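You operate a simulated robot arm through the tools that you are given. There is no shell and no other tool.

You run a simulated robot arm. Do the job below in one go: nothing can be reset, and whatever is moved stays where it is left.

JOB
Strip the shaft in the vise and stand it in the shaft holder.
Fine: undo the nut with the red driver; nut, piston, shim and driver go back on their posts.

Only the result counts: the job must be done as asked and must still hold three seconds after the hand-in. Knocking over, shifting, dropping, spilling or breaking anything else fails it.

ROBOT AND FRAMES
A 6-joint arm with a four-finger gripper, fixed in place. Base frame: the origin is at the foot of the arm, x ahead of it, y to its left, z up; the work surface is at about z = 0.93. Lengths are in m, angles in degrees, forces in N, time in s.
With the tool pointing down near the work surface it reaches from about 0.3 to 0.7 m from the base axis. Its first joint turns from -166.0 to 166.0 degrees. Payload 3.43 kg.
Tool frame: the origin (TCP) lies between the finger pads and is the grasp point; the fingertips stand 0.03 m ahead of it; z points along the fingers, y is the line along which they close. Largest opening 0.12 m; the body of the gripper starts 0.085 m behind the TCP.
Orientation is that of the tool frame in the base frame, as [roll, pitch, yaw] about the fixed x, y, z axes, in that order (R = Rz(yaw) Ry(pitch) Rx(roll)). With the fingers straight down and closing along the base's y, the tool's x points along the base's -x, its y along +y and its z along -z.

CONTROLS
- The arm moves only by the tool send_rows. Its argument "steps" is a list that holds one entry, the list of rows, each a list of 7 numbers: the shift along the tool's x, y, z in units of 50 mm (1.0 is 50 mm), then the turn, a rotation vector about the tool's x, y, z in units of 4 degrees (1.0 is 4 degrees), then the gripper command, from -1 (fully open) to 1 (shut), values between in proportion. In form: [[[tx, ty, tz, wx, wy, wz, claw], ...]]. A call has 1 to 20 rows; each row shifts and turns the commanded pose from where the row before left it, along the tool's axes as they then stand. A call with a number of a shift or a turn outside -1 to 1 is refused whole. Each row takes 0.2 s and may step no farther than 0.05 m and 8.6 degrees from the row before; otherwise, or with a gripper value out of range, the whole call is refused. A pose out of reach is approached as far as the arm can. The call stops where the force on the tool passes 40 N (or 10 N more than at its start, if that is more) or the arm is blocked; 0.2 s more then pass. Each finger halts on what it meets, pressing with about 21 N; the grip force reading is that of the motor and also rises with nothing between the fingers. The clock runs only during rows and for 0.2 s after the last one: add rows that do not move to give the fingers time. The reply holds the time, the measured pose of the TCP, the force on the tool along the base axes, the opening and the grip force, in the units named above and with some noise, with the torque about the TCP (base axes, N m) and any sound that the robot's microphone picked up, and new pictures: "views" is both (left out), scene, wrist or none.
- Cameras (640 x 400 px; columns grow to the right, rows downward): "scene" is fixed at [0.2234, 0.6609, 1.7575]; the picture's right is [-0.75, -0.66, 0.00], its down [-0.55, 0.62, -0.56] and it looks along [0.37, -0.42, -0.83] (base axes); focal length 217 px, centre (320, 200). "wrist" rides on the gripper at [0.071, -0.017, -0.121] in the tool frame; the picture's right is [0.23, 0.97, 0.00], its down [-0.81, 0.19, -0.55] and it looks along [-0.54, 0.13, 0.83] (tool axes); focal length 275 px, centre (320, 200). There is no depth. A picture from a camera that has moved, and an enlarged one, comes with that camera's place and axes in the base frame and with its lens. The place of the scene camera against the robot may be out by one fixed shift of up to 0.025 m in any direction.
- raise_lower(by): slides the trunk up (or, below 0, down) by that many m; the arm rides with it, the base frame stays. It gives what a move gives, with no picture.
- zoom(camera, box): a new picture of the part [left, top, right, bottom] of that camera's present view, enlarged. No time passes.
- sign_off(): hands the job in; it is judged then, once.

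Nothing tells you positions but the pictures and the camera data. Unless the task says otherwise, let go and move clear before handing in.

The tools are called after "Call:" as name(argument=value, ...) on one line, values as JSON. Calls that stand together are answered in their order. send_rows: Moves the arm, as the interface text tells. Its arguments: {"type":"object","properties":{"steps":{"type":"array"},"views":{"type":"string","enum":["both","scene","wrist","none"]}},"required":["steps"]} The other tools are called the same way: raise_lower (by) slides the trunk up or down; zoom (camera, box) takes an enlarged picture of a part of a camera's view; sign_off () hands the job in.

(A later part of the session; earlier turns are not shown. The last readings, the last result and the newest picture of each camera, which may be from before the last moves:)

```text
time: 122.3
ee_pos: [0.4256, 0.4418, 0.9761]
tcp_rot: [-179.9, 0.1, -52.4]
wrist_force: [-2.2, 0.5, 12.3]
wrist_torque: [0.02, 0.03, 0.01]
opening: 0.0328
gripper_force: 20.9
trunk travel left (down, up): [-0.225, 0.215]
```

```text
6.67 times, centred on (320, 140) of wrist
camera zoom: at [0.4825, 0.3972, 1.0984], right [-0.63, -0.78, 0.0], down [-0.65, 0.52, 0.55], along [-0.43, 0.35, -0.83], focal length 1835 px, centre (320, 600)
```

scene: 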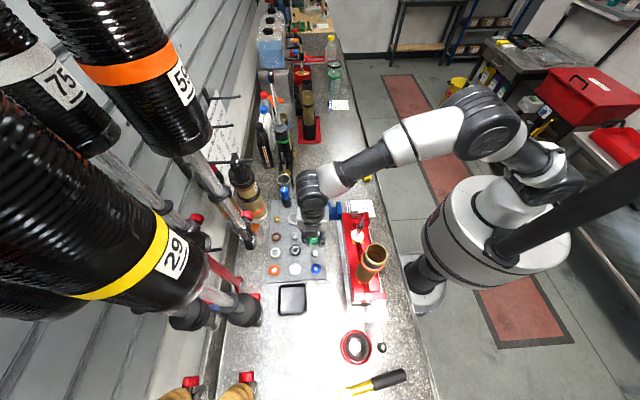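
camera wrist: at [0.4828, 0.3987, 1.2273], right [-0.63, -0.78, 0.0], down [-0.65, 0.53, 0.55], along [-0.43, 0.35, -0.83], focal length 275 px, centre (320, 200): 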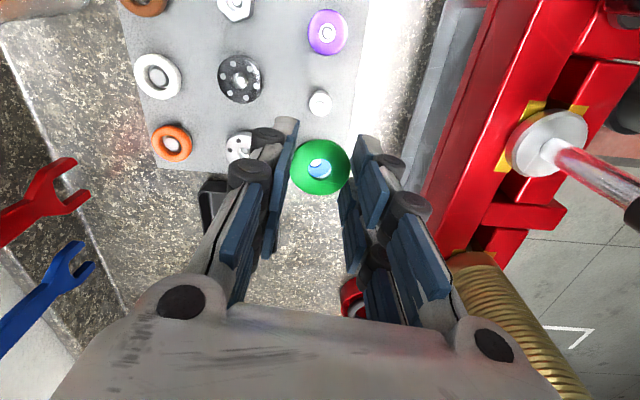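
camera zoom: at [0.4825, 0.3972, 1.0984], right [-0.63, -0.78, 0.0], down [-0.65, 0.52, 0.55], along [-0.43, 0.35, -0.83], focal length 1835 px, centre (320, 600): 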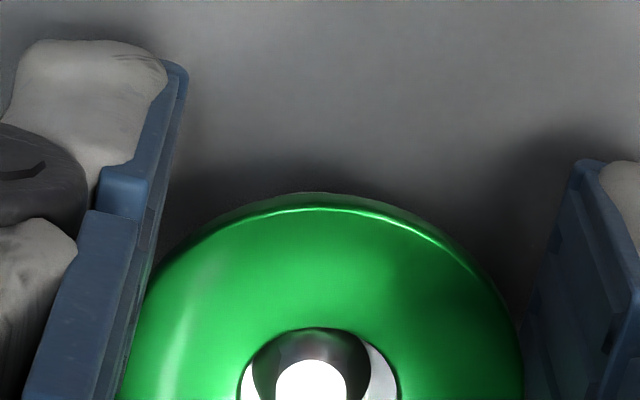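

Firm contact: the shim is flat on its base. I'm easing off, releasing and backing up.

Call:
send_rows(steps=[[[0, 0, -0.015, 0, 0, 0, 1], [0, 0, 0, 0, 0, 0, 0.4], [0, 0, 0, 0, 0, 0, 0.2], [0, 0, 0, 0, 0, 0, 0.15], [0, 0, 0, 0, 0, 0, 0.15], [0, 0, -0.1, 0, 0, 0, 0.15], [0, 0, -0.3, 0, 0, 0, 0.15], [0, 0, -0.5, 0, 0, 0, 0.15], [0, 0, -0.5, 0, 0, 0, 0.15], [0, 0, -0.4, 0, 0, 0, 0.15], [0, 0, 0, 0, 0, 0, 0.15]]], views="both")

Call:
zoom(camera="scene", box=[265, 200, 335, 285])

Call:
zoom(camera="wrist", box=[240, 50, 400, 200])

```text
time: 124.7
ee_pos: [0.4278, 0.4413, 1.0667]
tcp_rot: [180.0, 0.2, -52.4]
wrist_force: [-0.3, 0.9, 0.8]
wrist_torque: [-0.04, 0.0, -0.01]
opening: 0.0509
gripper_force: 0.1
trunk travel left (down, up): [-0.225, 0.215]
camera wrist: at [0.4846, 0.3973, 1.1885], right [-0.63, -0.78, 0.0], down [-0.65, 0.53, 0.55], along [-0.43, 0.35, -0.83], focal length 275 px, centre (320, 200)
```

scene: 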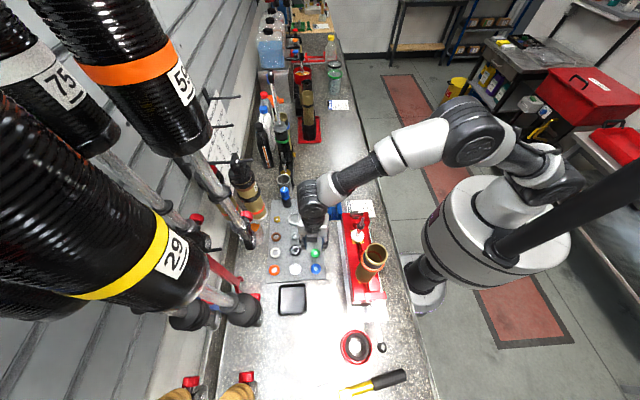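
wrist: 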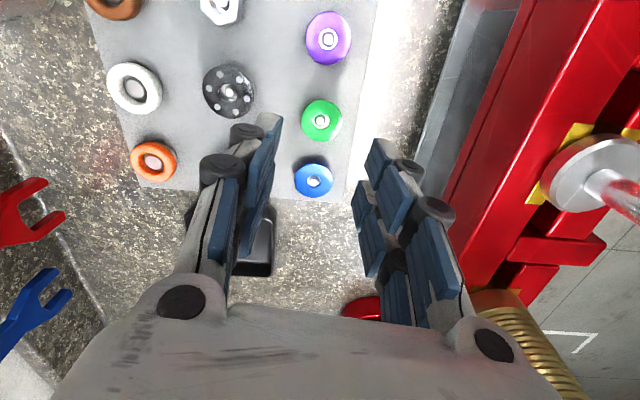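

```text
4.71 times, centred on (300, 242) of scene
camera zoom: at [0.2234, 0.6609, 1.7575], right [-0.75, -0.66, 0.0], down [-0.55, 0.62, -0.56], along [0.37, -0.42, -0.83], focal length 1020 px, centre (414, 0)
```

zoom: 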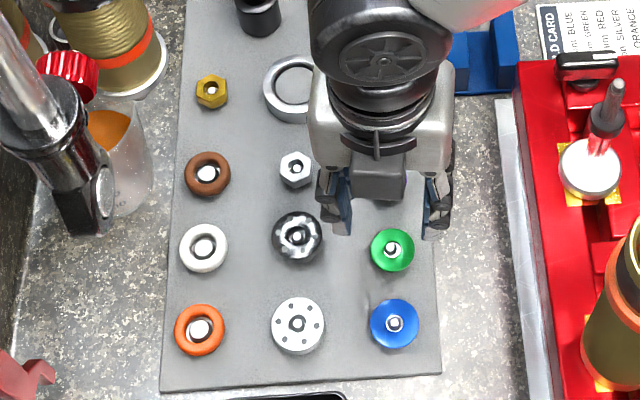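

```text
2.67 times, centred on (320, 125) of wrist
camera zoom: at [0.4846, 0.3973, 1.1885], right [-0.63, -0.78, 0.0], down [-0.65, 0.53, 0.55], along [-0.43, 0.35, -0.83], focal length 734 px, centre (320, 400)
```

zoom: 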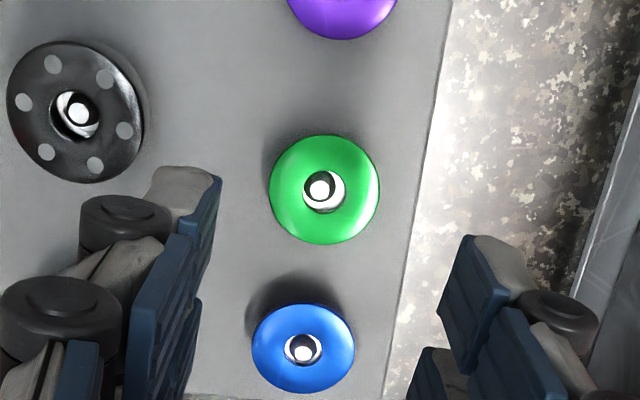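

The shim is home between purple and blue. Now for the shaft: I'll examine how the vise holds it and the blue holder before touching it.

Call:
zoom(camera="scene", box=[325, 195, 400, 300])

Call:
zoom(camera="wrist", box=[480, 80, 640, 240])

Call:
zoom(camera="scene", box=[350, 215, 380, 245])

Call:
zoom(camera="scene", box=[320, 195, 360, 225])

```text
3.81 times, centred on (362, 248) of scene
camera zoom: at [0.2234, 0.6609, 1.7575], right [-0.75, -0.66, 0.0], down [-0.55, 0.62, -0.56], along [0.37, -0.42, -0.83], focal length 826 px, centre (158, 19)
```

zoom: 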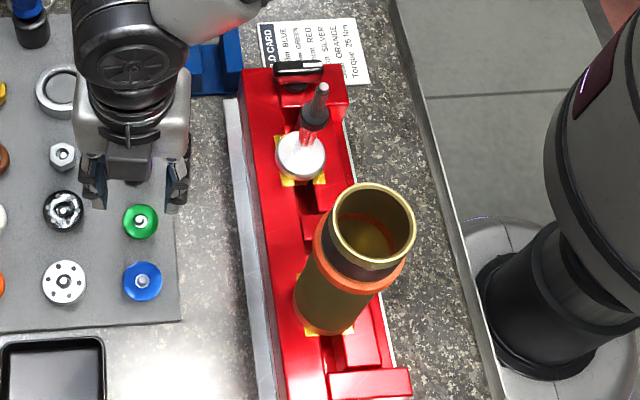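

```text
2.50 times, centred on (560, 160) of wrist
camera zoom: at [0.4846, 0.3973, 1.1885], right [-0.63, -0.78, 0.0], down [-0.65, 0.53, 0.55], along [-0.43, 0.35, -0.83], focal length 688 px, centre (-280, 300)
```

zoom: 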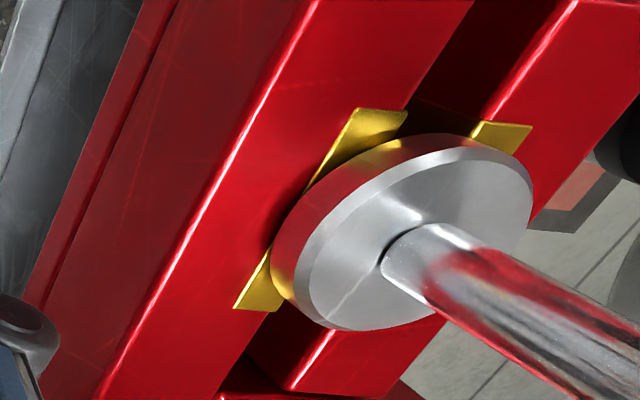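

```text
13.33 times, centred on (365, 230) of scene
camera zoom: at [0.2234, 0.6609, 1.7575], right [-0.75, -0.66, 0.0], down [-0.55, 0.62, -0.56], along [0.37, -0.42, -0.83], focal length 2892 px, centre (-280, -200)
```

zoom: 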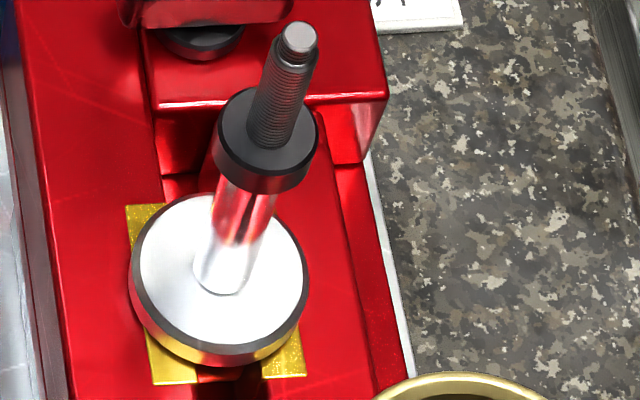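

```text
13.33 times, centred on (340, 210) of scene
camera zoom: at [0.2234, 0.6609, 1.7575], right [-0.75, -0.66, 0.0], down [-0.55, 0.62, -0.56], along [0.37, -0.42, -0.83], focal length 2892 px, centre (53, 67)
```

zoom: 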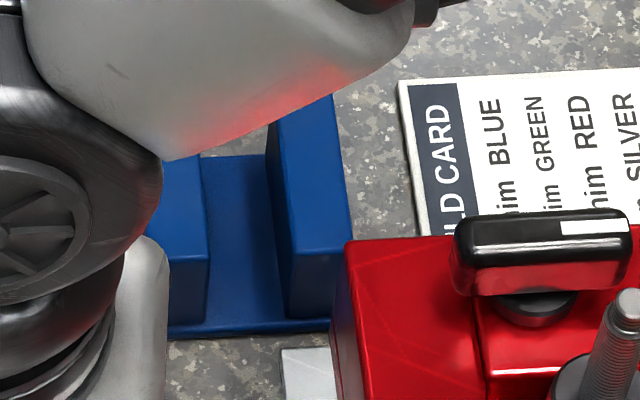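

The shaft has a thin black collar near the top, a chrome rod and a wide flange resting on the yellow jaws. I'll move the camera over the blue holder to measure its slot.

Call:
send_rows(steps=[[[0.1, 0, -0.5, 0, 0, 0, 0.15], [0.4, 0.1, -0.5, 0, 0, 0, 0.15], [0.6, 0.113, -0.4, 0, 0, 0, 0.15], [0.6, 0.113, -0.3, 0, 0, 0, 0.15], [0.6, 0.113, -0.3, 0, 0, 0, 0.15], [0.6, 0.113, -0.1, 0, 0, 0, 0.15], [0.6, 0.113, 0, 0, 0, 0, 0.15], [0.6, 0.113, 0, 0, 0, 0, 0.15], [0.6, 0.113, 0, 0, 0, 0, 0.15], [0.6, 0.113, 0, 0, 0, 0, 0.15], [0.55, 0.11, 0, 0, 0, 0, 0.15], [0.2, 0.02, 0, 0, 0, 0, 0.15], [0, 0, 0, 0, 0, 0, 0.15]]], views="both")

Call:
zoom(camera="wrist", box=[250, 110, 400, 260])

Call:
zoom(camera="scene", box=[320, 195, 350, 225])

```text
time: 127.5
ee_pos: [0.5663, 0.1669, 1.1715]
tcp_rot: [-180.0, 0.1, -52.4]
wrist_force: [-0.1, -0.3, -0.5]
wrist_torque: [-0.01, -0.02, 0.01]
opening: 0.051
gripper_force: 0.1
trunk travel left (down, up): [-0.225, 0.215]
camera wrist: at [0.6222, 0.1219, 1.2923], right [-0.63, -0.78, 0.0], down [-0.65, 0.53, 0.55], along [-0.43, 0.35, -0.83], focal length 275 px, centre (320, 200)
```

scene: 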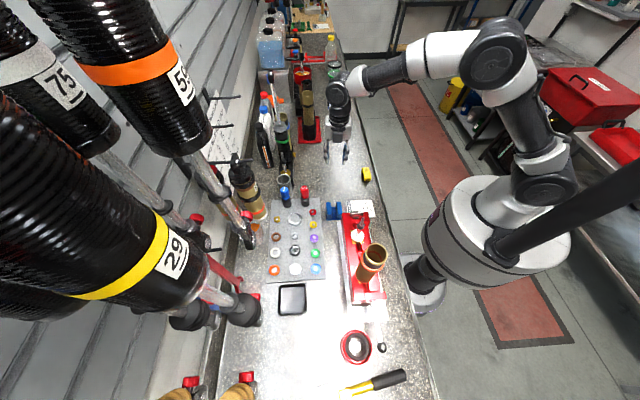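
wrist: 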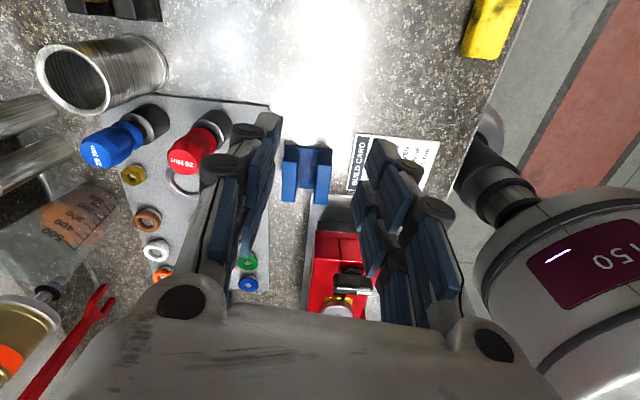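

```text
2.67 times, centred on (325, 185) of wrist
camera zoom: at [0.6222, 0.1219, 1.2923], right [-0.63, -0.78, 0.0], down [-0.65, 0.53, 0.55], along [-0.43, 0.35, -0.83], focal length 734 px, centre (307, 240)
```

zoom: 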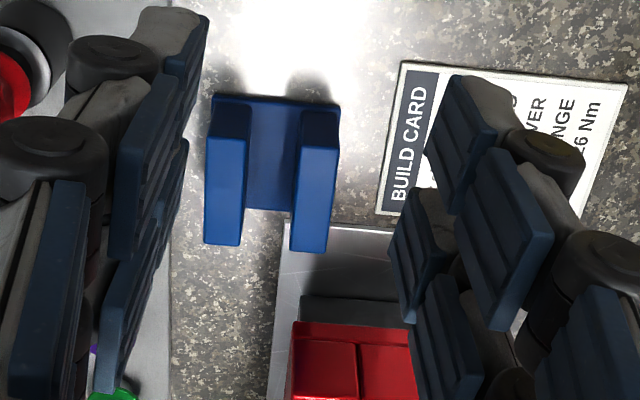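

```text
13.33 times, centred on (335, 210) of scene
camera zoom: at [0.2234, 0.6609, 1.7575], right [-0.75, -0.66, 0.0], down [-0.55, 0.62, -0.56], along [0.37, -0.42, -0.83], focal length 2892 px, centre (120, 67)
```

zoom: 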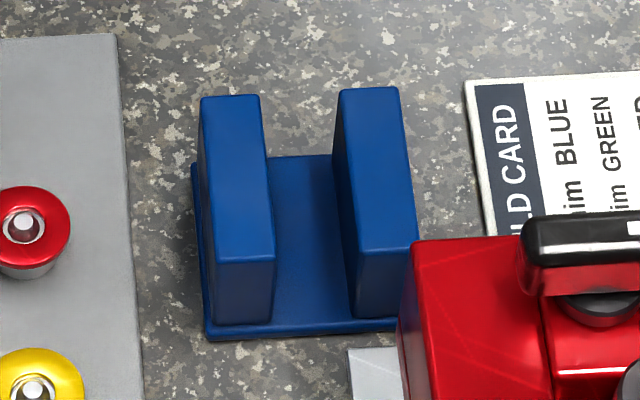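

The blue holder is a U-block centred near (0.491, 0.253) with a slot about 24 mm wide along the bench and wall tops at z ≈ 0.975. That suits the shaft's lower end with the flange resting on top. Now I go back to the shaft.

Call:
send_rows(steps=[[[-0.2, 0.06, -0.4, 0, 0, 0, 0.15], [-0.5, 0.16, -0.4, 0, 0, 0, 0.15], [-0.56, 0.185, -0.4, 0, 0, 0, 0.15], [-0.56, 0.185, -0.27, 0, 0, 0, 0.15], [-0.56, 0.185, -0.1, 0, 0, 0, 0.15], [-0.56, 0.185, 0, 0, 0, 0, 0.15], [-0.56, 0.185, 0, 0, 0, 0, 0.15], [-0.56, 0.185, 0, 0, 0, 0, 0.15], [-0.56, 0.185, 0, 0, 0, 0, 0.15], [-0.4, 0.13, 0, 0, 0, 0, 0.15], [-0.337, 0.126, 0, 0, 0, 0, 0.15], [0, 0, 0, 0, 0, 0, 0.15]]], views="none")

Call:
zoom(camera="wrist", box=[270, 60, 370, 160])

Call:
zoom(camera="scene", box=[345, 190, 390, 245])

```text
time: 130.1
ee_pos: [0.3337, 0.3263, 1.2493]
tcp_rot: [-180.0, 0.1, -52.5]
wrist_force: [0.4, 0.2, 0.2]
wrist_torque: [-0.02, 0.04, 0.01]
opening: 0.0509
gripper_force: 0.1
trunk travel left (down, up): [-0.225, 0.215]
```

```text
4.00 times, centred on (320, 110) of wrist
camera zoom: at [0.3896, 0.2811, 1.3714], right [-0.63, -0.78, 0.0], down [-0.65, 0.53, 0.55], along [-0.43, 0.35, -0.83], focal length 1101 px, centre (320, 560)
```

zoom: 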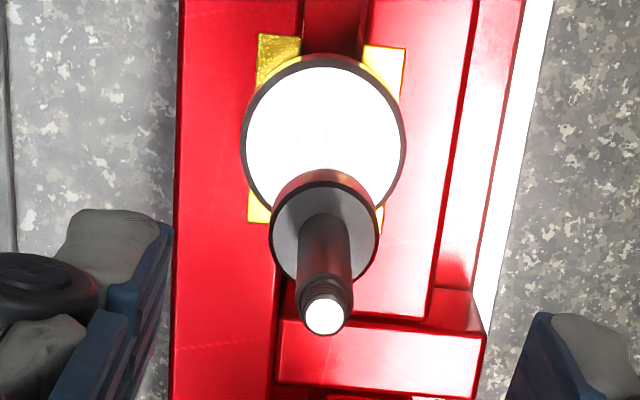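

```text
7.27 times, centred on (368, 218) of scene
camera zoom: at [0.2234, 0.6609, 1.7575], right [-0.75, -0.66, 0.0], down [-0.55, 0.62, -0.56], along [0.37, -0.42, -0.83], focal length 1577 px, centre (-26, 73)
```

zoom: 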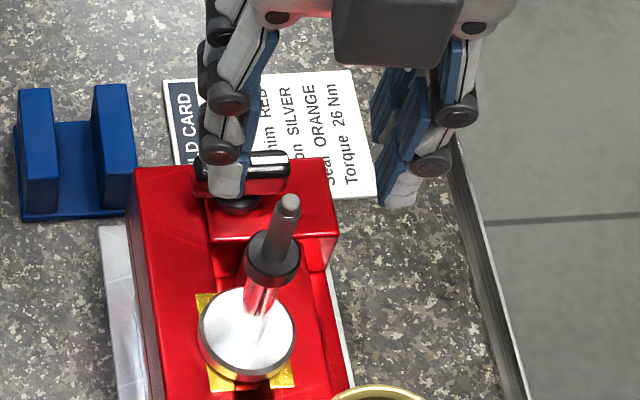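

The collar is centred under the fingers. I'm descending to grip it.

Call:
send_rows(steps=[[[0, 0.018, 0.3, 0, 0, 0, 0.15], [0, 0, 0.4, 0, 0, 0, 0.15], [0, 0, 0.4, 0, 0, 0, 0.15], [0, 0, 0.4, 0, 0, 0, 0.15], [0, 0, 0.4, 0, 0, 0, 0.15], [0, 0, 0.2, 0, 0, 0, 0.15], [0, 0, 0, 0, 0, 0, 0.15]]], views="none")

Call:
zoom(camera="wrist", box=[250, 90, 390, 220])

Call:
zoom(camera="scene", box=[345, 200, 390, 250])

```text
time: 131.7
ee_pos: [0.3328, 0.3265, 1.1444]
tcp_rot: [179.9, 0.1, -52.5]
wrist_force: [-0.6, 0.2, -0.3]
wrist_torque: [-0.01, 0.02, -0.01]
opening: 0.0511
gripper_force: 0.1
trunk travel left (down, up): [-0.225, 0.215]
```

```text
3.08 times, centred on (320, 155) of wrist
camera zoom: at [0.3896, 0.2812, 1.2657], right [-0.63, -0.78, 0.0], down [-0.65, 0.53, 0.55], along [-0.43, 0.35, -0.83], focal length 847 px, centre (320, 338)
```

zoom: 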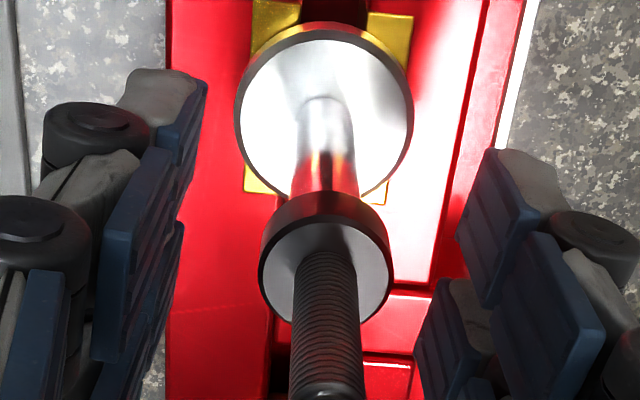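

```text
8.00 times, centred on (368, 225) of scene
camera zoom: at [0.2234, 0.6609, 1.7575], right [-0.75, -0.66, 0.0], down [-0.55, 0.62, -0.56], along [0.37, -0.42, -0.83], focal length 1735 px, centre (-60, 0)
```

zoom: 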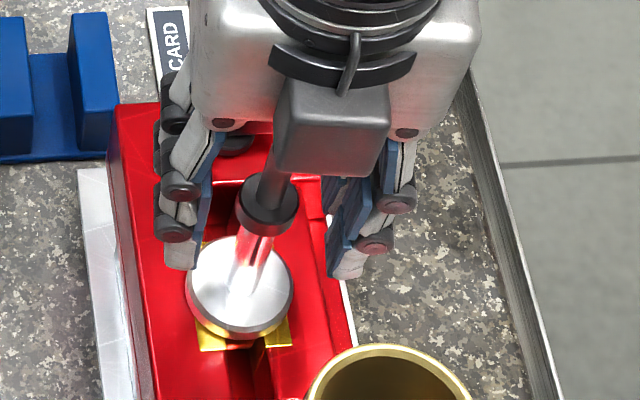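

Call:
send_rows(steps=[[[0, 0.015, 0, 0, 0, 0, 0.3], [0, 0, 0, 0, 0, 0, 0.5], [0, 0, 0, 0, 0, 0, 0.8], [0, 0, 0, 0, 0, 0, 1], [0, 0, 0, 0, 0, 0, 1], [0, 0, 0, 0, 0, 0, 1]]], views="none")

Call:
zoom(camera="wrist", box=[250, 90, 390, 220])

```text
time: 133.1
ee_pos: [0.3324, 0.327, 1.1441]
tcp_rot: [180.0, 0.1, -52.4]
wrist_force: [1.3, 0.5, -0.2]
wrist_torque: [0.04, 0.01, -0.01]
opening: 0.0211
gripper_force: 20.7
trunk travel left (down, up): [-0.225, 0.215]
```

```text
3.08 times, centred on (320, 155) of wrist
camera zoom: at [0.3888, 0.2807, 1.2659], right [-0.63, -0.78, 0.0], down [-0.65, 0.53, 0.55], along [-0.43, 0.35, -0.83], focal length 847 px, centre (320, 338)
```

zoom: 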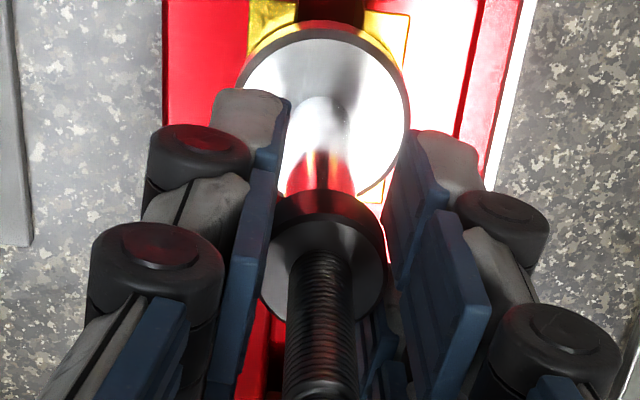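

The collar is gripped. I'm doing a gentle test pull to see whether the vise holds the shaft.

Call:
send_rows(steps=[[[0, 0, -0.02, 0, 0, 0, 1], [0, 0, -0.02, 0, 0, 0, 1], [0, 0, 0, 0, 0, 0, 1]]], views="none")

```text
time: 133.9
ee_pos: [0.3316, 0.3255, 1.1455]
tcp_rot: [179.7, 0.0, -52.4]
wrist_force: [4.3, -0.6, -16.3]
wrist_torque: [-0.03, -0.1, -0.05]
opening: 0.0215
gripper_force: 21.1
trunk travel left (down, up): [-0.225, 0.215]
```

Call:
send_rows(steps=[[[0, 0, -0.02, 0, 0, 0, 1], [0, 0, 0, 0, 0, 0, 1]]], views="none")

Call:
zoom(camera="wrist", box=[250, 90, 390, 220])

```text
time: 134.5
ee_pos: [0.332, 0.3245, 1.1457]
tcp_rot: [179.9, 0.1, -52.5]
wrist_force: [4.8, -1.9, -15.4]
wrist_torque: [-0.05, -0.07, -0.05]
opening: 0.0213
gripper_force: 20.8
trunk travel left (down, up): [-0.225, 0.215]
```

```text
3.08 times, centred on (320, 155) of wrist
camera zoom: at [0.3892, 0.2807, 1.2681], right [-0.63, -0.78, 0.0], down [-0.64, 0.53, 0.55], along [-0.43, 0.35, -0.83], focal length 847 px, centre (320, 338)
```

zoom: 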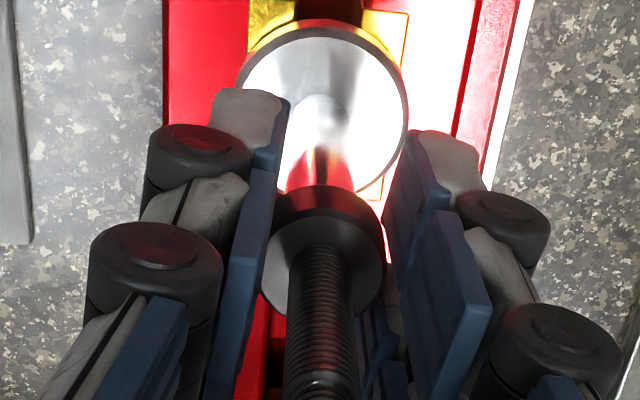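

The vise still clamps the shaft: the grip just slips at about 15 N. I need to release it with the black knob, so I'm letting go of the collar and rising for a look at the knob.

Call:
send_rows(steps=[[[0, 0, 0.03, 0, 0, 0, 1], [0, 0, 0, 0, 0, 0, 0.5], [0, 0, 0, 0, 0, 0, 0.15], [0, 0, 0, 0, 0, 0, 0.15], [0, 0, 0, 0, 0, 0, 0.15], [0, 0, -0.3, 0, 0, 0, 0.15], [0, 0, -0.5, 0, 0, 0, 0.15], [0, 0, -0.6, 0, 0, 0, 0.15], [0, 0, -0.6, 0, 0, 0, 0.15], [0, 0, -0.3, 0, 0, 0, 0.15], [0.3, 0, 0, 0, 0, 0, 0.15], [0.5, 0, 0, 0, 0, 0, 0.15], [0.5, 0, 0, 0, 0, 0, 0.15], [0, 0, 0, 0, 0, 0, 0.15]]], views="both")

Call:
zoom(camera="wrist", box=[260, 60, 400, 200])

Call:
zoom(camera="scene", box=[345, 195, 385, 240])

```text
time: 137.5
ee_pos: [0.3715, 0.2728, 1.2604]
tcp_rot: [180.0, 0.1, -52.5]
wrist_force: [0.5, -0.9, -0.2]
wrist_torque: [-0.04, -0.02, 0.0]
opening: 0.0511
gripper_force: 0.1
trunk travel left (down, up): [-0.225, 0.215]
camera wrist: at [0.4283, 0.228, 1.3828], right [-0.63, -0.78, 0.0], down [-0.65, 0.53, 0.55], along [-0.43, 0.35, -0.83], focal length 275 px, centre (320, 200)
```

scene: 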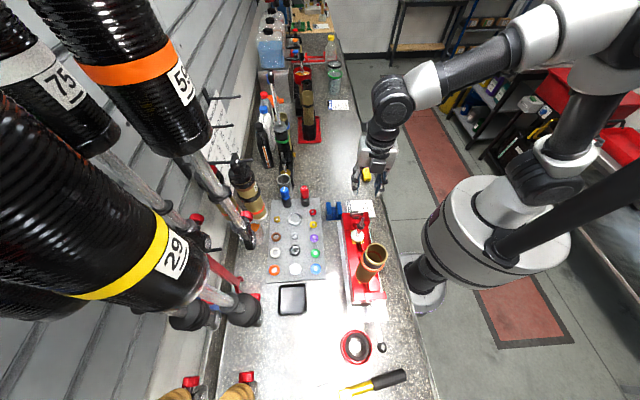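
wrist: 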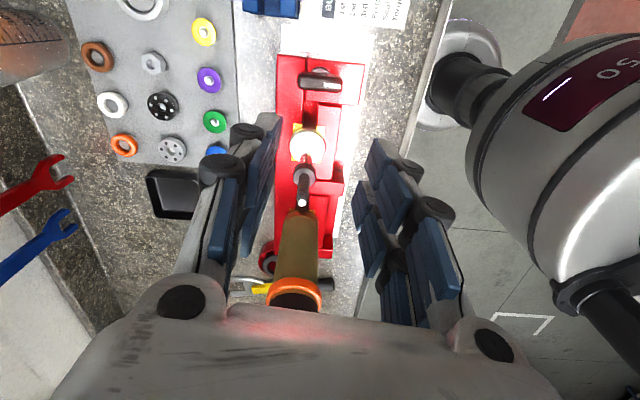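

```text
2.86 times, centred on (330, 130) of wrist
camera zoom: at [0.4283, 0.228, 1.3828], right [-0.63, -0.78, 0.0], down [-0.65, 0.53, 0.55], along [-0.43, 0.35, -0.83], focal length 786 px, centre (291, 400)
```

zoom: 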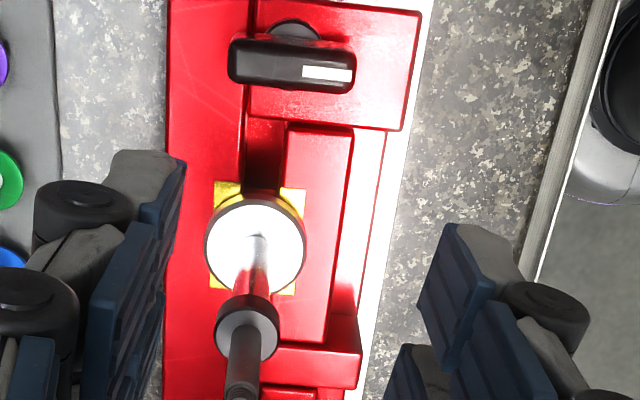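

```text
8.89 times, centred on (365, 218) of scene
camera zoom: at [0.2234, 0.6609, 1.7575], right [-0.75, -0.66, 0.0], down [-0.55, 0.62, -0.56], along [0.37, -0.42, -0.83], focal length 1928 px, centre (-80, 44)
```

zoom: 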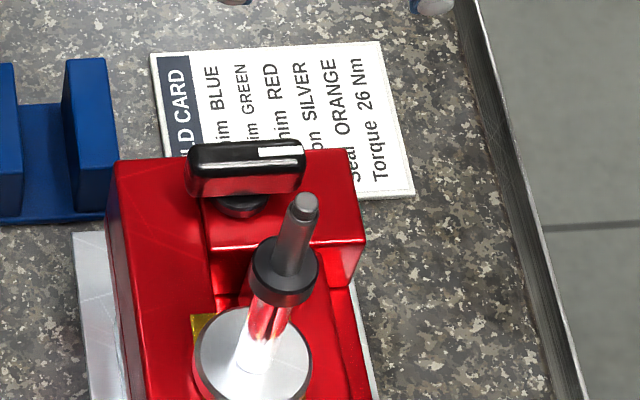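

The knob spans about 54 × 16 mm, centred near (0.382, 0.265) with its top at z ≈ 1.06, lying across the bench at about 48°. I'll rotate the wrist to grip it across its width.

Call:
send_rows(steps=[[[0, 0, 0, 0, 0, 1, 0.15], [0, 0, 0, 0, 0, 1, 0.15], [0, 0, 0, 0, 0, 1, 0.15], [0, 0, 0, 0, 0, 1, 0.15], [0, 0, 0, 0, 0, 1, 0.15], [0, 0, 0, 0, 0, 1, 0.15], [0, 0, 0, 0, 0, 1, 0.15], [0, 0, 0, 0, 0, 1, 0.15], [0, 0, 0, 0, 0, 1, 0.15], [0, 0, 0, 0, 0, 1, 0.15], [0, 0, 0, 0, 0, 1, 0.15], [0, 0, 0, 0, 0, 1, 0.15], [0, 0, 0, 0, 0, 1, 0.15], [0, 0, 0, 0, 0, 1, 0.15], [0, 0, 0, 0, 0, 1, 0.15], [0, 0, 0, 0, 0, 1, 0.15], [0, 0, 0, 0, 0, 1, 0.15], [0, 0, 0, 0, 0, 1, 0.15], [0, 0, 0, 0, 0, 1, 0.15], [0, 0, 0, 0, 0, 0.9, 0.15]]], views="none")

Call:
zoom(camera="wrist", box=[250, 50, 390, 200])

```text
time: 141.7
ee_pos: [0.3702, 0.2739, 1.2613]
tcp_rot: [179.8, 0.0, -132.1]
wrist_force: [-0.5, 0.2, 0.9]
wrist_torque: [0.04, -0.02, -0.02]
opening: 0.051
gripper_force: 0.1
trunk travel left (down, up): [-0.225, 0.215]
```

```text
2.67 times, centred on (320, 125) of wrist
camera zoom: at [0.3351, 0.2111, 1.3828], right [-0.88, 0.48, 0.0], down [0.4, 0.73, 0.55], along [0.27, 0.48, -0.83], focal length 734 px, centre (320, 400)
```

zoom: 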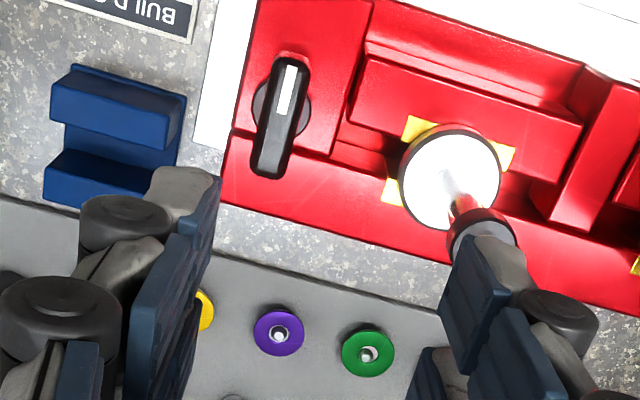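

The knob needs −2.5 mm and −16 mm in tool axes. I'm moving over it and lowering partway, watching clearance to the stud.

Call:
send_rows(steps=[[[-0.025, -0.158, 0, 0, 0, 0, 0.15], [-0.025, -0.158, 0.1, 0, 0, 0, 0.25], [0, 0, 0.4, 0, 0, 0, 0.3], [0, 0, 0.5, 0, 0, 0, 0.3], [0, 0, 0.5, 0, 0, 0, 0.3], [0, 0, 0.5, 0, 0, 0, 0.3], [0, 0, 0.5, 0, 0, 0, 0.3], [0, 0, 0.3, 0, 0, 0, 0.3], [0, 0, 0, 0, 0, 0, 0.3]]], views="both")

Call:
zoom(camera="wrist", box=[240, 60, 400, 220])

Call:
zoom(camera="scene", box=[340, 190, 385, 240])

```text
time: 143.7
ee_pos: [0.3832, 0.2649, 1.1219]
tcp_rot: [179.9, -0.1, -132.0]
wrist_force: [-0.8, 0.6, -0.2]
wrist_torque: [0.0, -0.01, -0.01]
opening: 0.0421
gripper_force: 0.0
trunk travel left (down, up): [-0.225, 0.215]
camera wrist: at [0.3479, 0.2023, 1.2426], right [-0.88, 0.48, 0.0], down [0.4, 0.73, 0.55], along [0.26, 0.49, -0.83], focal length 275 px, centre (320, 200)
```

scene: 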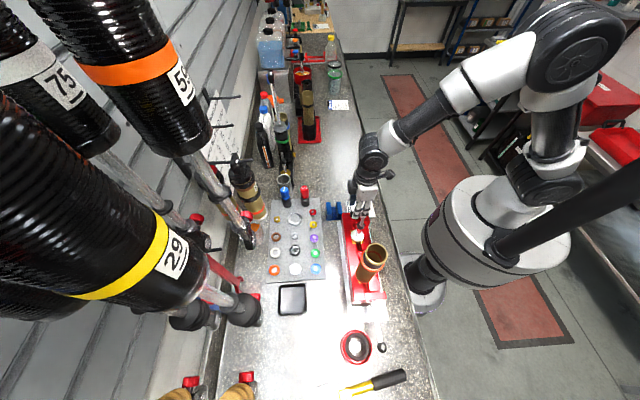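
wrist: 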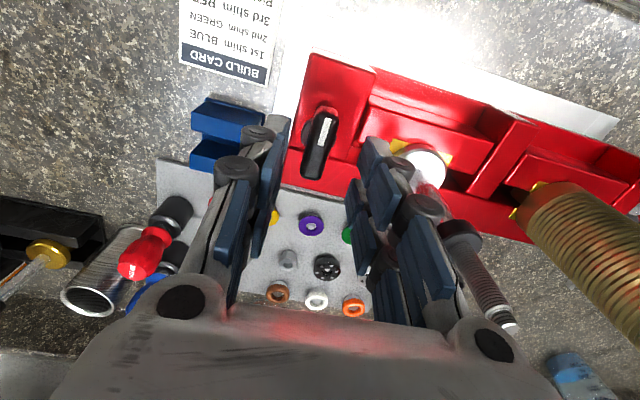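

```text
2.50 times, centred on (320, 140) of wrist
camera zoom: at [0.3479, 0.2023, 1.2426], right [-0.88, 0.48, 0.0], down [0.4, 0.73, 0.55], along [0.26, 0.49, -0.83], focal length 688 px, centre (320, 350)
```

zoom: 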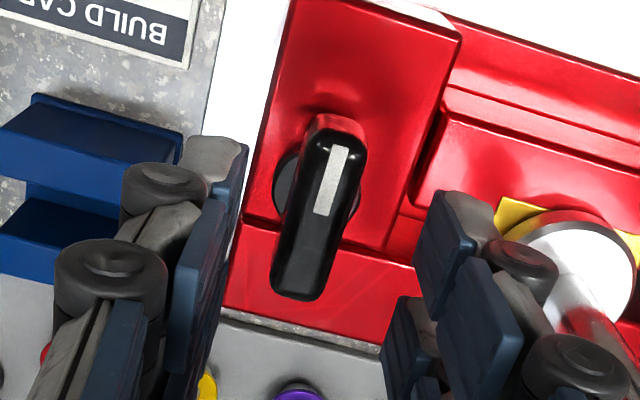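

```text
8.00 times, centred on (362, 215) of scene
camera zoom: at [0.2234, 0.6609, 1.7575], right [-0.75, -0.66, 0.0], down [-0.55, 0.62, -0.56], along [0.37, -0.42, -0.83], focal length 1735 px, centre (-20, 80)
```

zoom: 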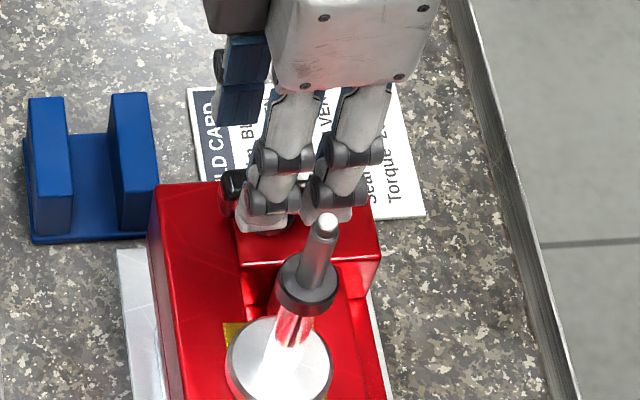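

Call:
send_rows(steps=[[[0, 0, 0.3, 0, 0, 0, 0.3], [0, 0, 0.3, 0, 0, 0, 0.3], [0, 0, 0.2, 0, 0, 0, 0.3], [0, 0, 0, 0, 0, 0, 0.3]]], views="none")

Call:
zoom(camera="wrist", box=[240, 80, 400, 240])

Call:
zoom(camera="scene", box=[345, 195, 380, 235])

```text
time: 144.7
ee_pos: [0.3842, 0.2659, 1.0816]
tcp_rot: [179.9, 0.1, -132.0]
wrist_force: [-0.3, 0.4, 0.0]
wrist_torque: [0.02, -0.01, 0.03]
opening: 0.0421
gripper_force: 0.1
trunk travel left (down, up): [-0.225, 0.215]
```

```text
2.50 times, centred on (320, 160) of wrist
camera zoom: at [0.3477, 0.2023, 1.2026], right [-0.88, 0.48, 0.0], down [0.4, 0.73, 0.55], along [0.27, 0.49, -0.83], focal length 688 px, centre (320, 300)
```

zoom: 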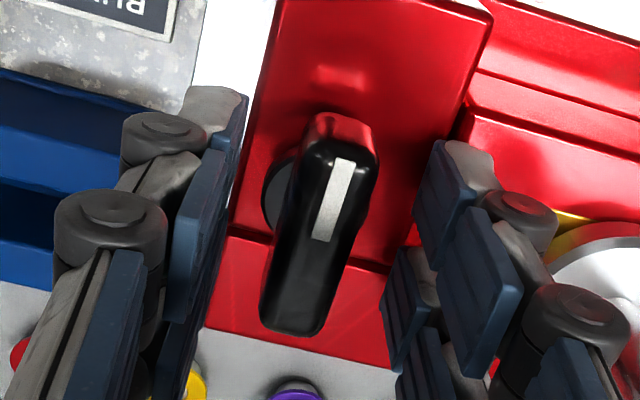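

```text
10.00 times, centred on (362, 215) of scene
camera zoom: at [0.2234, 0.6609, 1.7575], right [-0.75, -0.66, 0.0], down [-0.55, 0.62, -0.56], along [0.37, -0.42, -0.83], focal length 2169 px, centre (-105, 50)
```

zoom: 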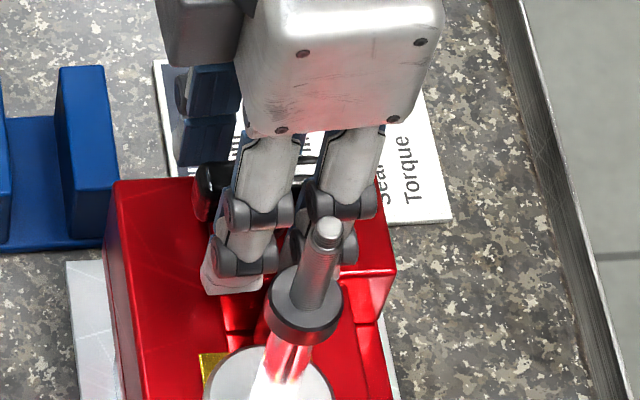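

Call:
send_rows(steps=[[[0, 0, 0.04, 0, 0, 0, 0.3], [0, 0, 0.04, 0, 0, 0, 0.3], [0, 0, 0, 0, 0, 0, 0.3]]], views="none")

Call:
send_rows(steps=[[[0, 0, 0, 0, 0, 0, 0.5], [0, 0, 0, 0, 0, 0, 0.7], [0, 0, 0, 0, 0, 0, 1], [0, 0, 0, 0, 0, 0, 1], [0, 0, 0, 0, 0, 0, 1]]], views="none")

Call:
zoom(camera="wrist", box=[240, 80, 400, 240])

Call:
zoom(camera="scene", box=[345, 195, 380, 235])

```text
time: 145.5
ee_pos: [0.3829, 0.2654, 1.0758]
tcp_rot: [180.0, 0.0, -132.1]
wrist_force: [-0.2, 1.2, -0.6]
wrist_torque: [0.0, -0.01, -0.02]
opening: 0.0419
gripper_force: 0.0
trunk travel left (down, up): [-0.225, 0.215]
```

```text
time: 146.7
ee_pos: [0.3854, 0.2646, 1.0767]
tcp_rot: [179.9, -0.1, -132.0]
wrist_force: [5.3, -6.4, -1.6]
wrist_torque: [-0.36, -0.12, 0.07]
opening: 0.0241
gripper_force: 44.7
trunk travel left (down, up): [-0.225, 0.215]
```

```text
2.50 times, centred on (320, 160) of wrist
camera zoom: at [0.349, 0.2014, 1.1983], right [-0.88, 0.48, 0.0], down [0.4, 0.73, 0.55], along [0.26, 0.49, -0.83], focal length 688 px, centre (320, 300)
```

zoom: 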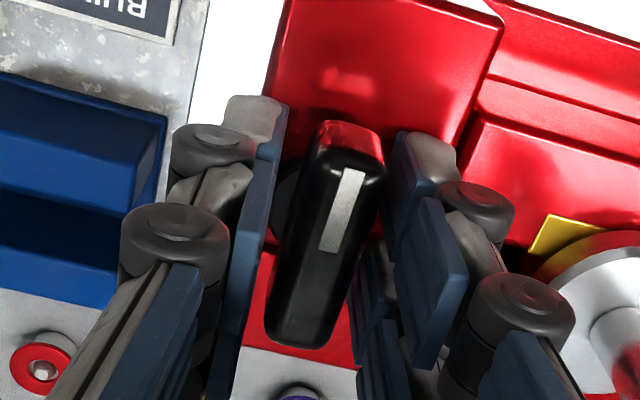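

```text
10.00 times, centred on (362, 215) of scene
camera zoom: at [0.2234, 0.6609, 1.7575], right [-0.75, -0.66, 0.0], down [-0.55, 0.62, -0.56], along [0.37, -0.42, -0.83], focal length 2169 px, centre (-105, 50)
```

zoom: 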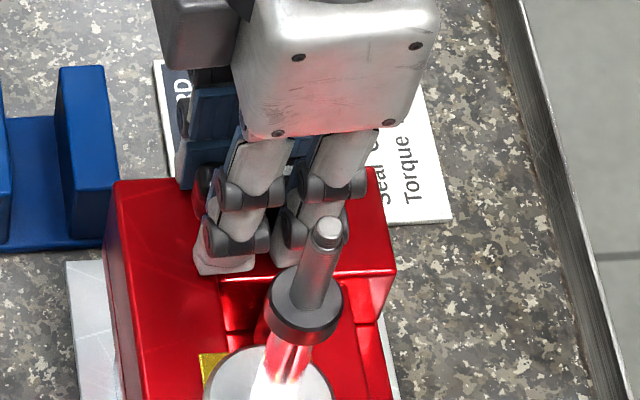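

The fingertips seem to have caught the round pivot under the knob (24 mm). I'll open, rise 6 mm and close again on the knob body.

Call:
send_rows(steps=[[[0, 0, 0, 0, 0, 0, 0.3], [0, 0, 0, 0, 0, 0, 0.3], [0, 0, -0.06, 0, 0, 0, 0.3], [0, 0, -0.06, 0, 0, 0, 0.3], [0, 0, 0, 0, 0, 0, 0.5], [0, 0, 0, 0, 0, 0, 0.8], [0, 0, 0, 0, 0, 0, 1], [0, 0, 0, 0, 0, 0, 1], [0, 0, 0, 0, 0, 0, 1]]], views="none")

Call:
zoom(camera="wrist", box=[240, 80, 400, 240])

Call:
zoom(camera="scene", box=[345, 195, 380, 235])

```text
time: 148.7
ee_pos: [0.3841, 0.2647, 1.0828]
tcp_rot: [180.0, 0.0, -132.0]
wrist_force: [5.5, -4.2, -1.3]
wrist_torque: [-0.13, -0.23, 0.01]
opening: 0.0159
gripper_force: 45.0
trunk travel left (down, up): [-0.225, 0.215]
```

```text
2.50 times, centred on (320, 160) of wrist
camera zoom: at [0.3492, 0.2016, 1.2045], right [-0.88, 0.48, 0.0], down [0.4, 0.73, 0.55], along [0.26, 0.49, -0.83], focal length 688 px, centre (320, 300)
```

zoom: 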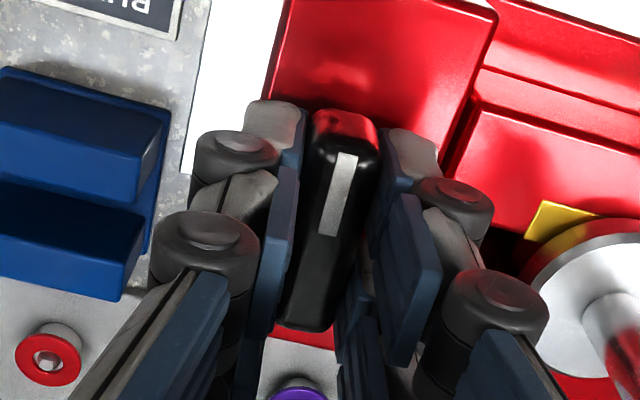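

```text
10.00 times, centred on (362, 215) of scene
camera zoom: at [0.2234, 0.6609, 1.7575], right [-0.75, -0.66, 0.0], down [-0.55, 0.62, -0.56], along [0.37, -0.42, -0.83], focal length 2169 px, centre (-105, 50)
```

zoom: 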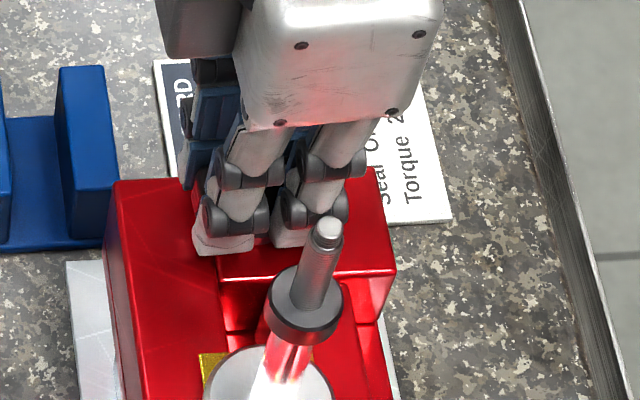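

Now the knob body is gripped at 16 mm. I'll try turning counter-clockwise a little and watch the torque.

Call:
send_rows(steps=[[[0, -0.01, 0, 0, 0, 0, 1], [0, 0, 0, 0, 0, -0.5, 1], [0, 0, 0, 0, 0, -0.5, 1], [0, 0, 0, 0, 0, 0, 1]]], views="none")

Call:
zoom(camera="wrist", box=[240, 80, 400, 240])

```text
time: 149.7
ee_pos: [0.385, 0.2644, 1.082]
tcp_rot: [179.8, 0.0, -128.0]
wrist_force: [2.5, -4.4, -4.7]
wrist_torque: [0.77, -0.68, -0.05]
opening: 0.0159
gripper_force: 45.0
trunk travel left (down, up): [-0.225, 0.215]
```

```text
2.50 times, centred on (320, 160) of wrist
camera zoom: at [0.3537, 0.1994, 1.2045], right [-0.91, 0.42, 0.0], down [0.35, 0.76, 0.55], along [0.23, 0.5, -0.83], focal length 688 px, centre (320, 300)
```

zoom: 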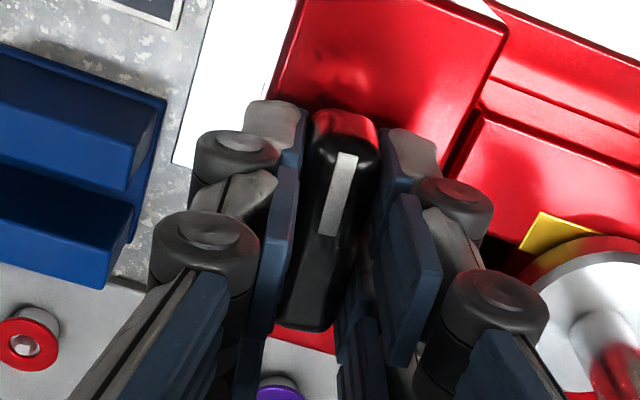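

The knob follows the gripper with almost no torque. I'll continue counter-clockwise in steps.

Call:
send_rows(steps=[[[0, 0, 0, 0, 0, -1, 1], [0, 0, 0, 0, 0, -1, 1], [0, 0, 0, 0, 0, -1, 1], [0, 0, 0, 0, 0, -1, 1], [0, 0, 0, 0, 0, 0, 1]]], views="none")

Call:
zoom(camera="wrist", box=[240, 60, 440, 240])

Call:
zoom(camera="scene", box=[345, 195, 385, 245])

```text
time: 150.9
ee_pos: [0.3833, 0.2646, 1.0823]
tcp_rot: [-180.0, -0.1, -112.0]
wrist_force: [-4.4, 2.1, -1.3]
wrist_torque: [-0.13, 0.35, 0.01]
opening: 0.0162
gripper_force: 45.2
trunk travel left (down, up): [-0.225, 0.215]
```

```text
2.22 times, centred on (340, 150) of wrist
camera zoom: at [0.3729, 0.194, 1.2045], right [-0.99, 0.15, 0.0], down [0.13, 0.82, 0.55], along [0.08, 0.55, -0.83], focal length 612 px, centre (276, 311)
```

zoom: 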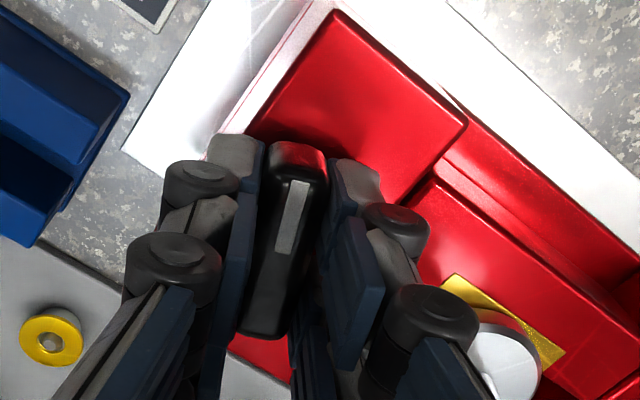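

```text
8.00 times, centred on (365, 220) of scene
camera zoom: at [0.2234, 0.6609, 1.7575], right [-0.75, -0.66, 0.0], down [-0.55, 0.62, -0.56], along [0.37, -0.42, -0.83], focal length 1735 px, centre (-40, 40)
```

zoom: 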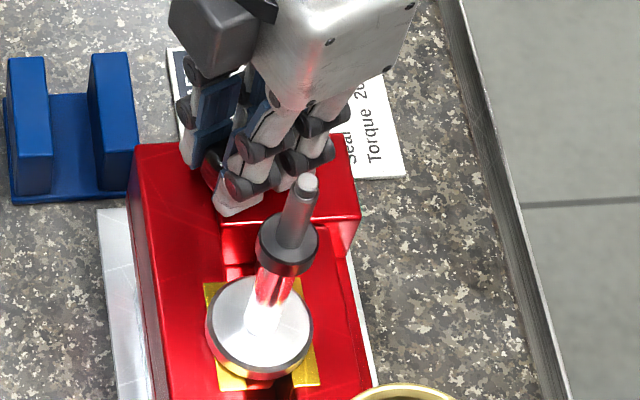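

The jaws seem to be opening, with more yellow showing on the right. I'm continuing the turn.

Call:
send_rows(steps=[[[0, 0, 0, 0, 0, -1, 1], [0, 0, 0, 0, 0, -1, 1], [0, 0, 0, 0, 0, -1, 1], [0, 0, 0, 0, 0, -1, 1], [0, 0, 0, 0, 0, -1, 1], [0, 0, 0, 0, 0, -1, 1], [0, 0, 0, 0, 0, -1, 1], [0, 0, 0, 0, 0, 0, 1]]], views="none")

Call:
zoom(camera="scene", box=[345, 205, 385, 255])

Call:
zoom(camera="wrist", box=[240, 60, 460, 260])

```text
time: 152.7
ee_pos: [0.3831, 0.2657, 1.0834]
tcp_rot: [179.9, 0.0, -84.1]
wrist_force: [-8.2, 3.5, -10.6]
wrist_torque: [0.36, 0.29, -0.06]
opening: 0.0157
gripper_force: 44.6
trunk travel left (down, up): [-0.225, 0.215]
```

```text
8.00 times, centred on (365, 230) of scene
camera zoom: at [0.2234, 0.6609, 1.7575], right [-0.75, -0.66, 0.0], down [-0.55, 0.62, -0.56], along [0.37, -0.42, -0.83], focal length 1735 px, centre (-40, -40)
```

zoom: 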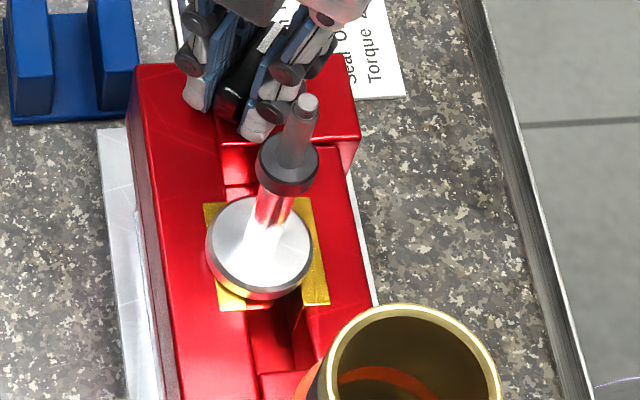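

```text
2.00 times, centred on (350, 160) of wrist
camera zoom: at [0.4073, 0.1975, 1.2045], right [-0.94, -0.33, 0.0], down [-0.27, 0.79, 0.55], along [-0.18, 0.52, -0.83], focal length 551 px, centre (260, 280)
```

zoom: 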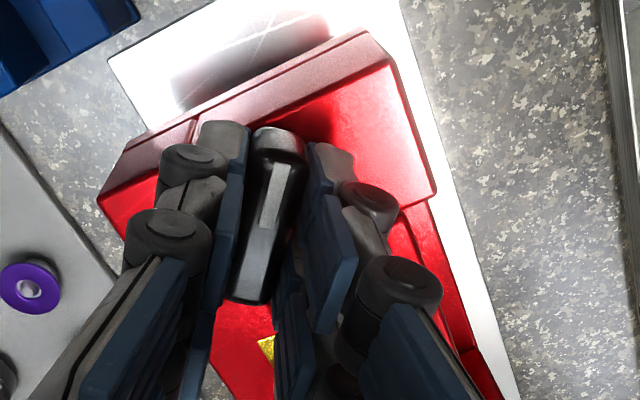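

The right jaw has slid away from the shaft, so the knob is opening the vise. I'm continuing a bit further.

Call:
send_rows(steps=[[[0, 0, 0, 0, 0, -1, 1], [0, 0, 0, 0, 0, -1, 1], [0, 0, 0, 0, 0, -1, 1], [0, 0, 0, 0, 0, -1, 1], [0, 0, 0, 0, 0, -1, 1], [0, 0, 0, 0, 0, 0, 1]]], views="none")

Call:
zoom(camera="scene", box=[345, 205, 385, 255])

```text
time: 154.1
ee_pos: [0.382, 0.2648, 1.0846]
tcp_rot: [179.8, 0.1, -64.0]
wrist_force: [-16.8, 1.6, -19.8]
wrist_torque: [-0.31, 0.35, -0.02]
opening: 0.016
gripper_force: 45.4
trunk travel left (down, up): [-0.225, 0.215]
```

```text
8.00 times, centred on (365, 230) of scene
camera zoom: at [0.2234, 0.6609, 1.7575], right [-0.75, -0.66, 0.0], down [-0.55, 0.62, -0.56], along [0.37, -0.42, -0.83], focal length 1735 px, centre (-40, -40)
```

zoom: 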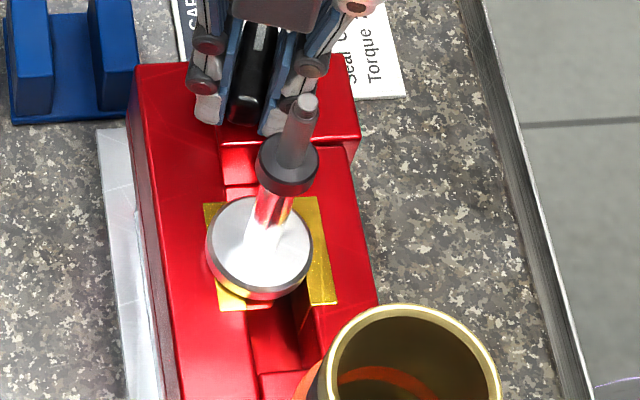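

Call:
send_rows(steps=[[[-0.01, 0.022, 0.03, 0, 0, 0, 1], [0, 0, 0, 0, 0, -1, 1], [0, 0, 0, 0, 0, -1, 1], [0, 0, 0, 0, 0, 0, 1]]], views="none")

Call:
zoom(camera="scene", box=[345, 205, 385, 255])

Call:
zoom(camera="wrist", box=[220, 60, 420, 260])

```text
time: 155.1
ee_pos: [0.3817, 0.2648, 1.0829]
tcp_rot: [-179.9, 0.0, -56.0]
wrist_force: [-12.8, -3.3, 3.3]
wrist_torque: [-1.3, -0.37, -0.01]
opening: 0.0163
gripper_force: 44.7
trunk travel left (down, up): [-0.225, 0.215]
```

```text
8.00 times, centred on (365, 230) of scene
camera zoom: at [0.2234, 0.6609, 1.7575], right [-0.75, -0.66, 0.0], down [-0.55, 0.62, -0.56], along [0.37, -0.42, -0.83], focal length 1735 px, centre (-40, -40)
```

zoom: 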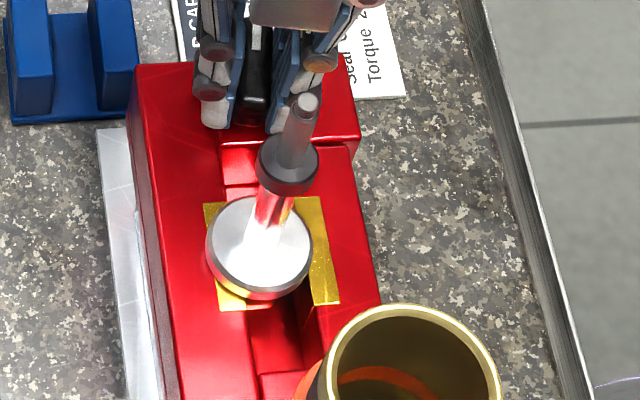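

```text
2.00 times, centred on (320, 160) of wrist
camera zoom: at [0.4356, 0.2163, 1.2046], right [-0.68, -0.74, 0.0], down [-0.61, 0.56, 0.55], along [-0.41, 0.38, -0.83], focal length 551 px, centre (320, 280)
```

zoom: 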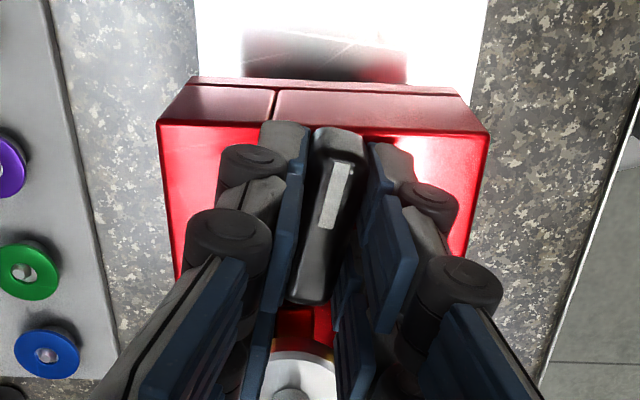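

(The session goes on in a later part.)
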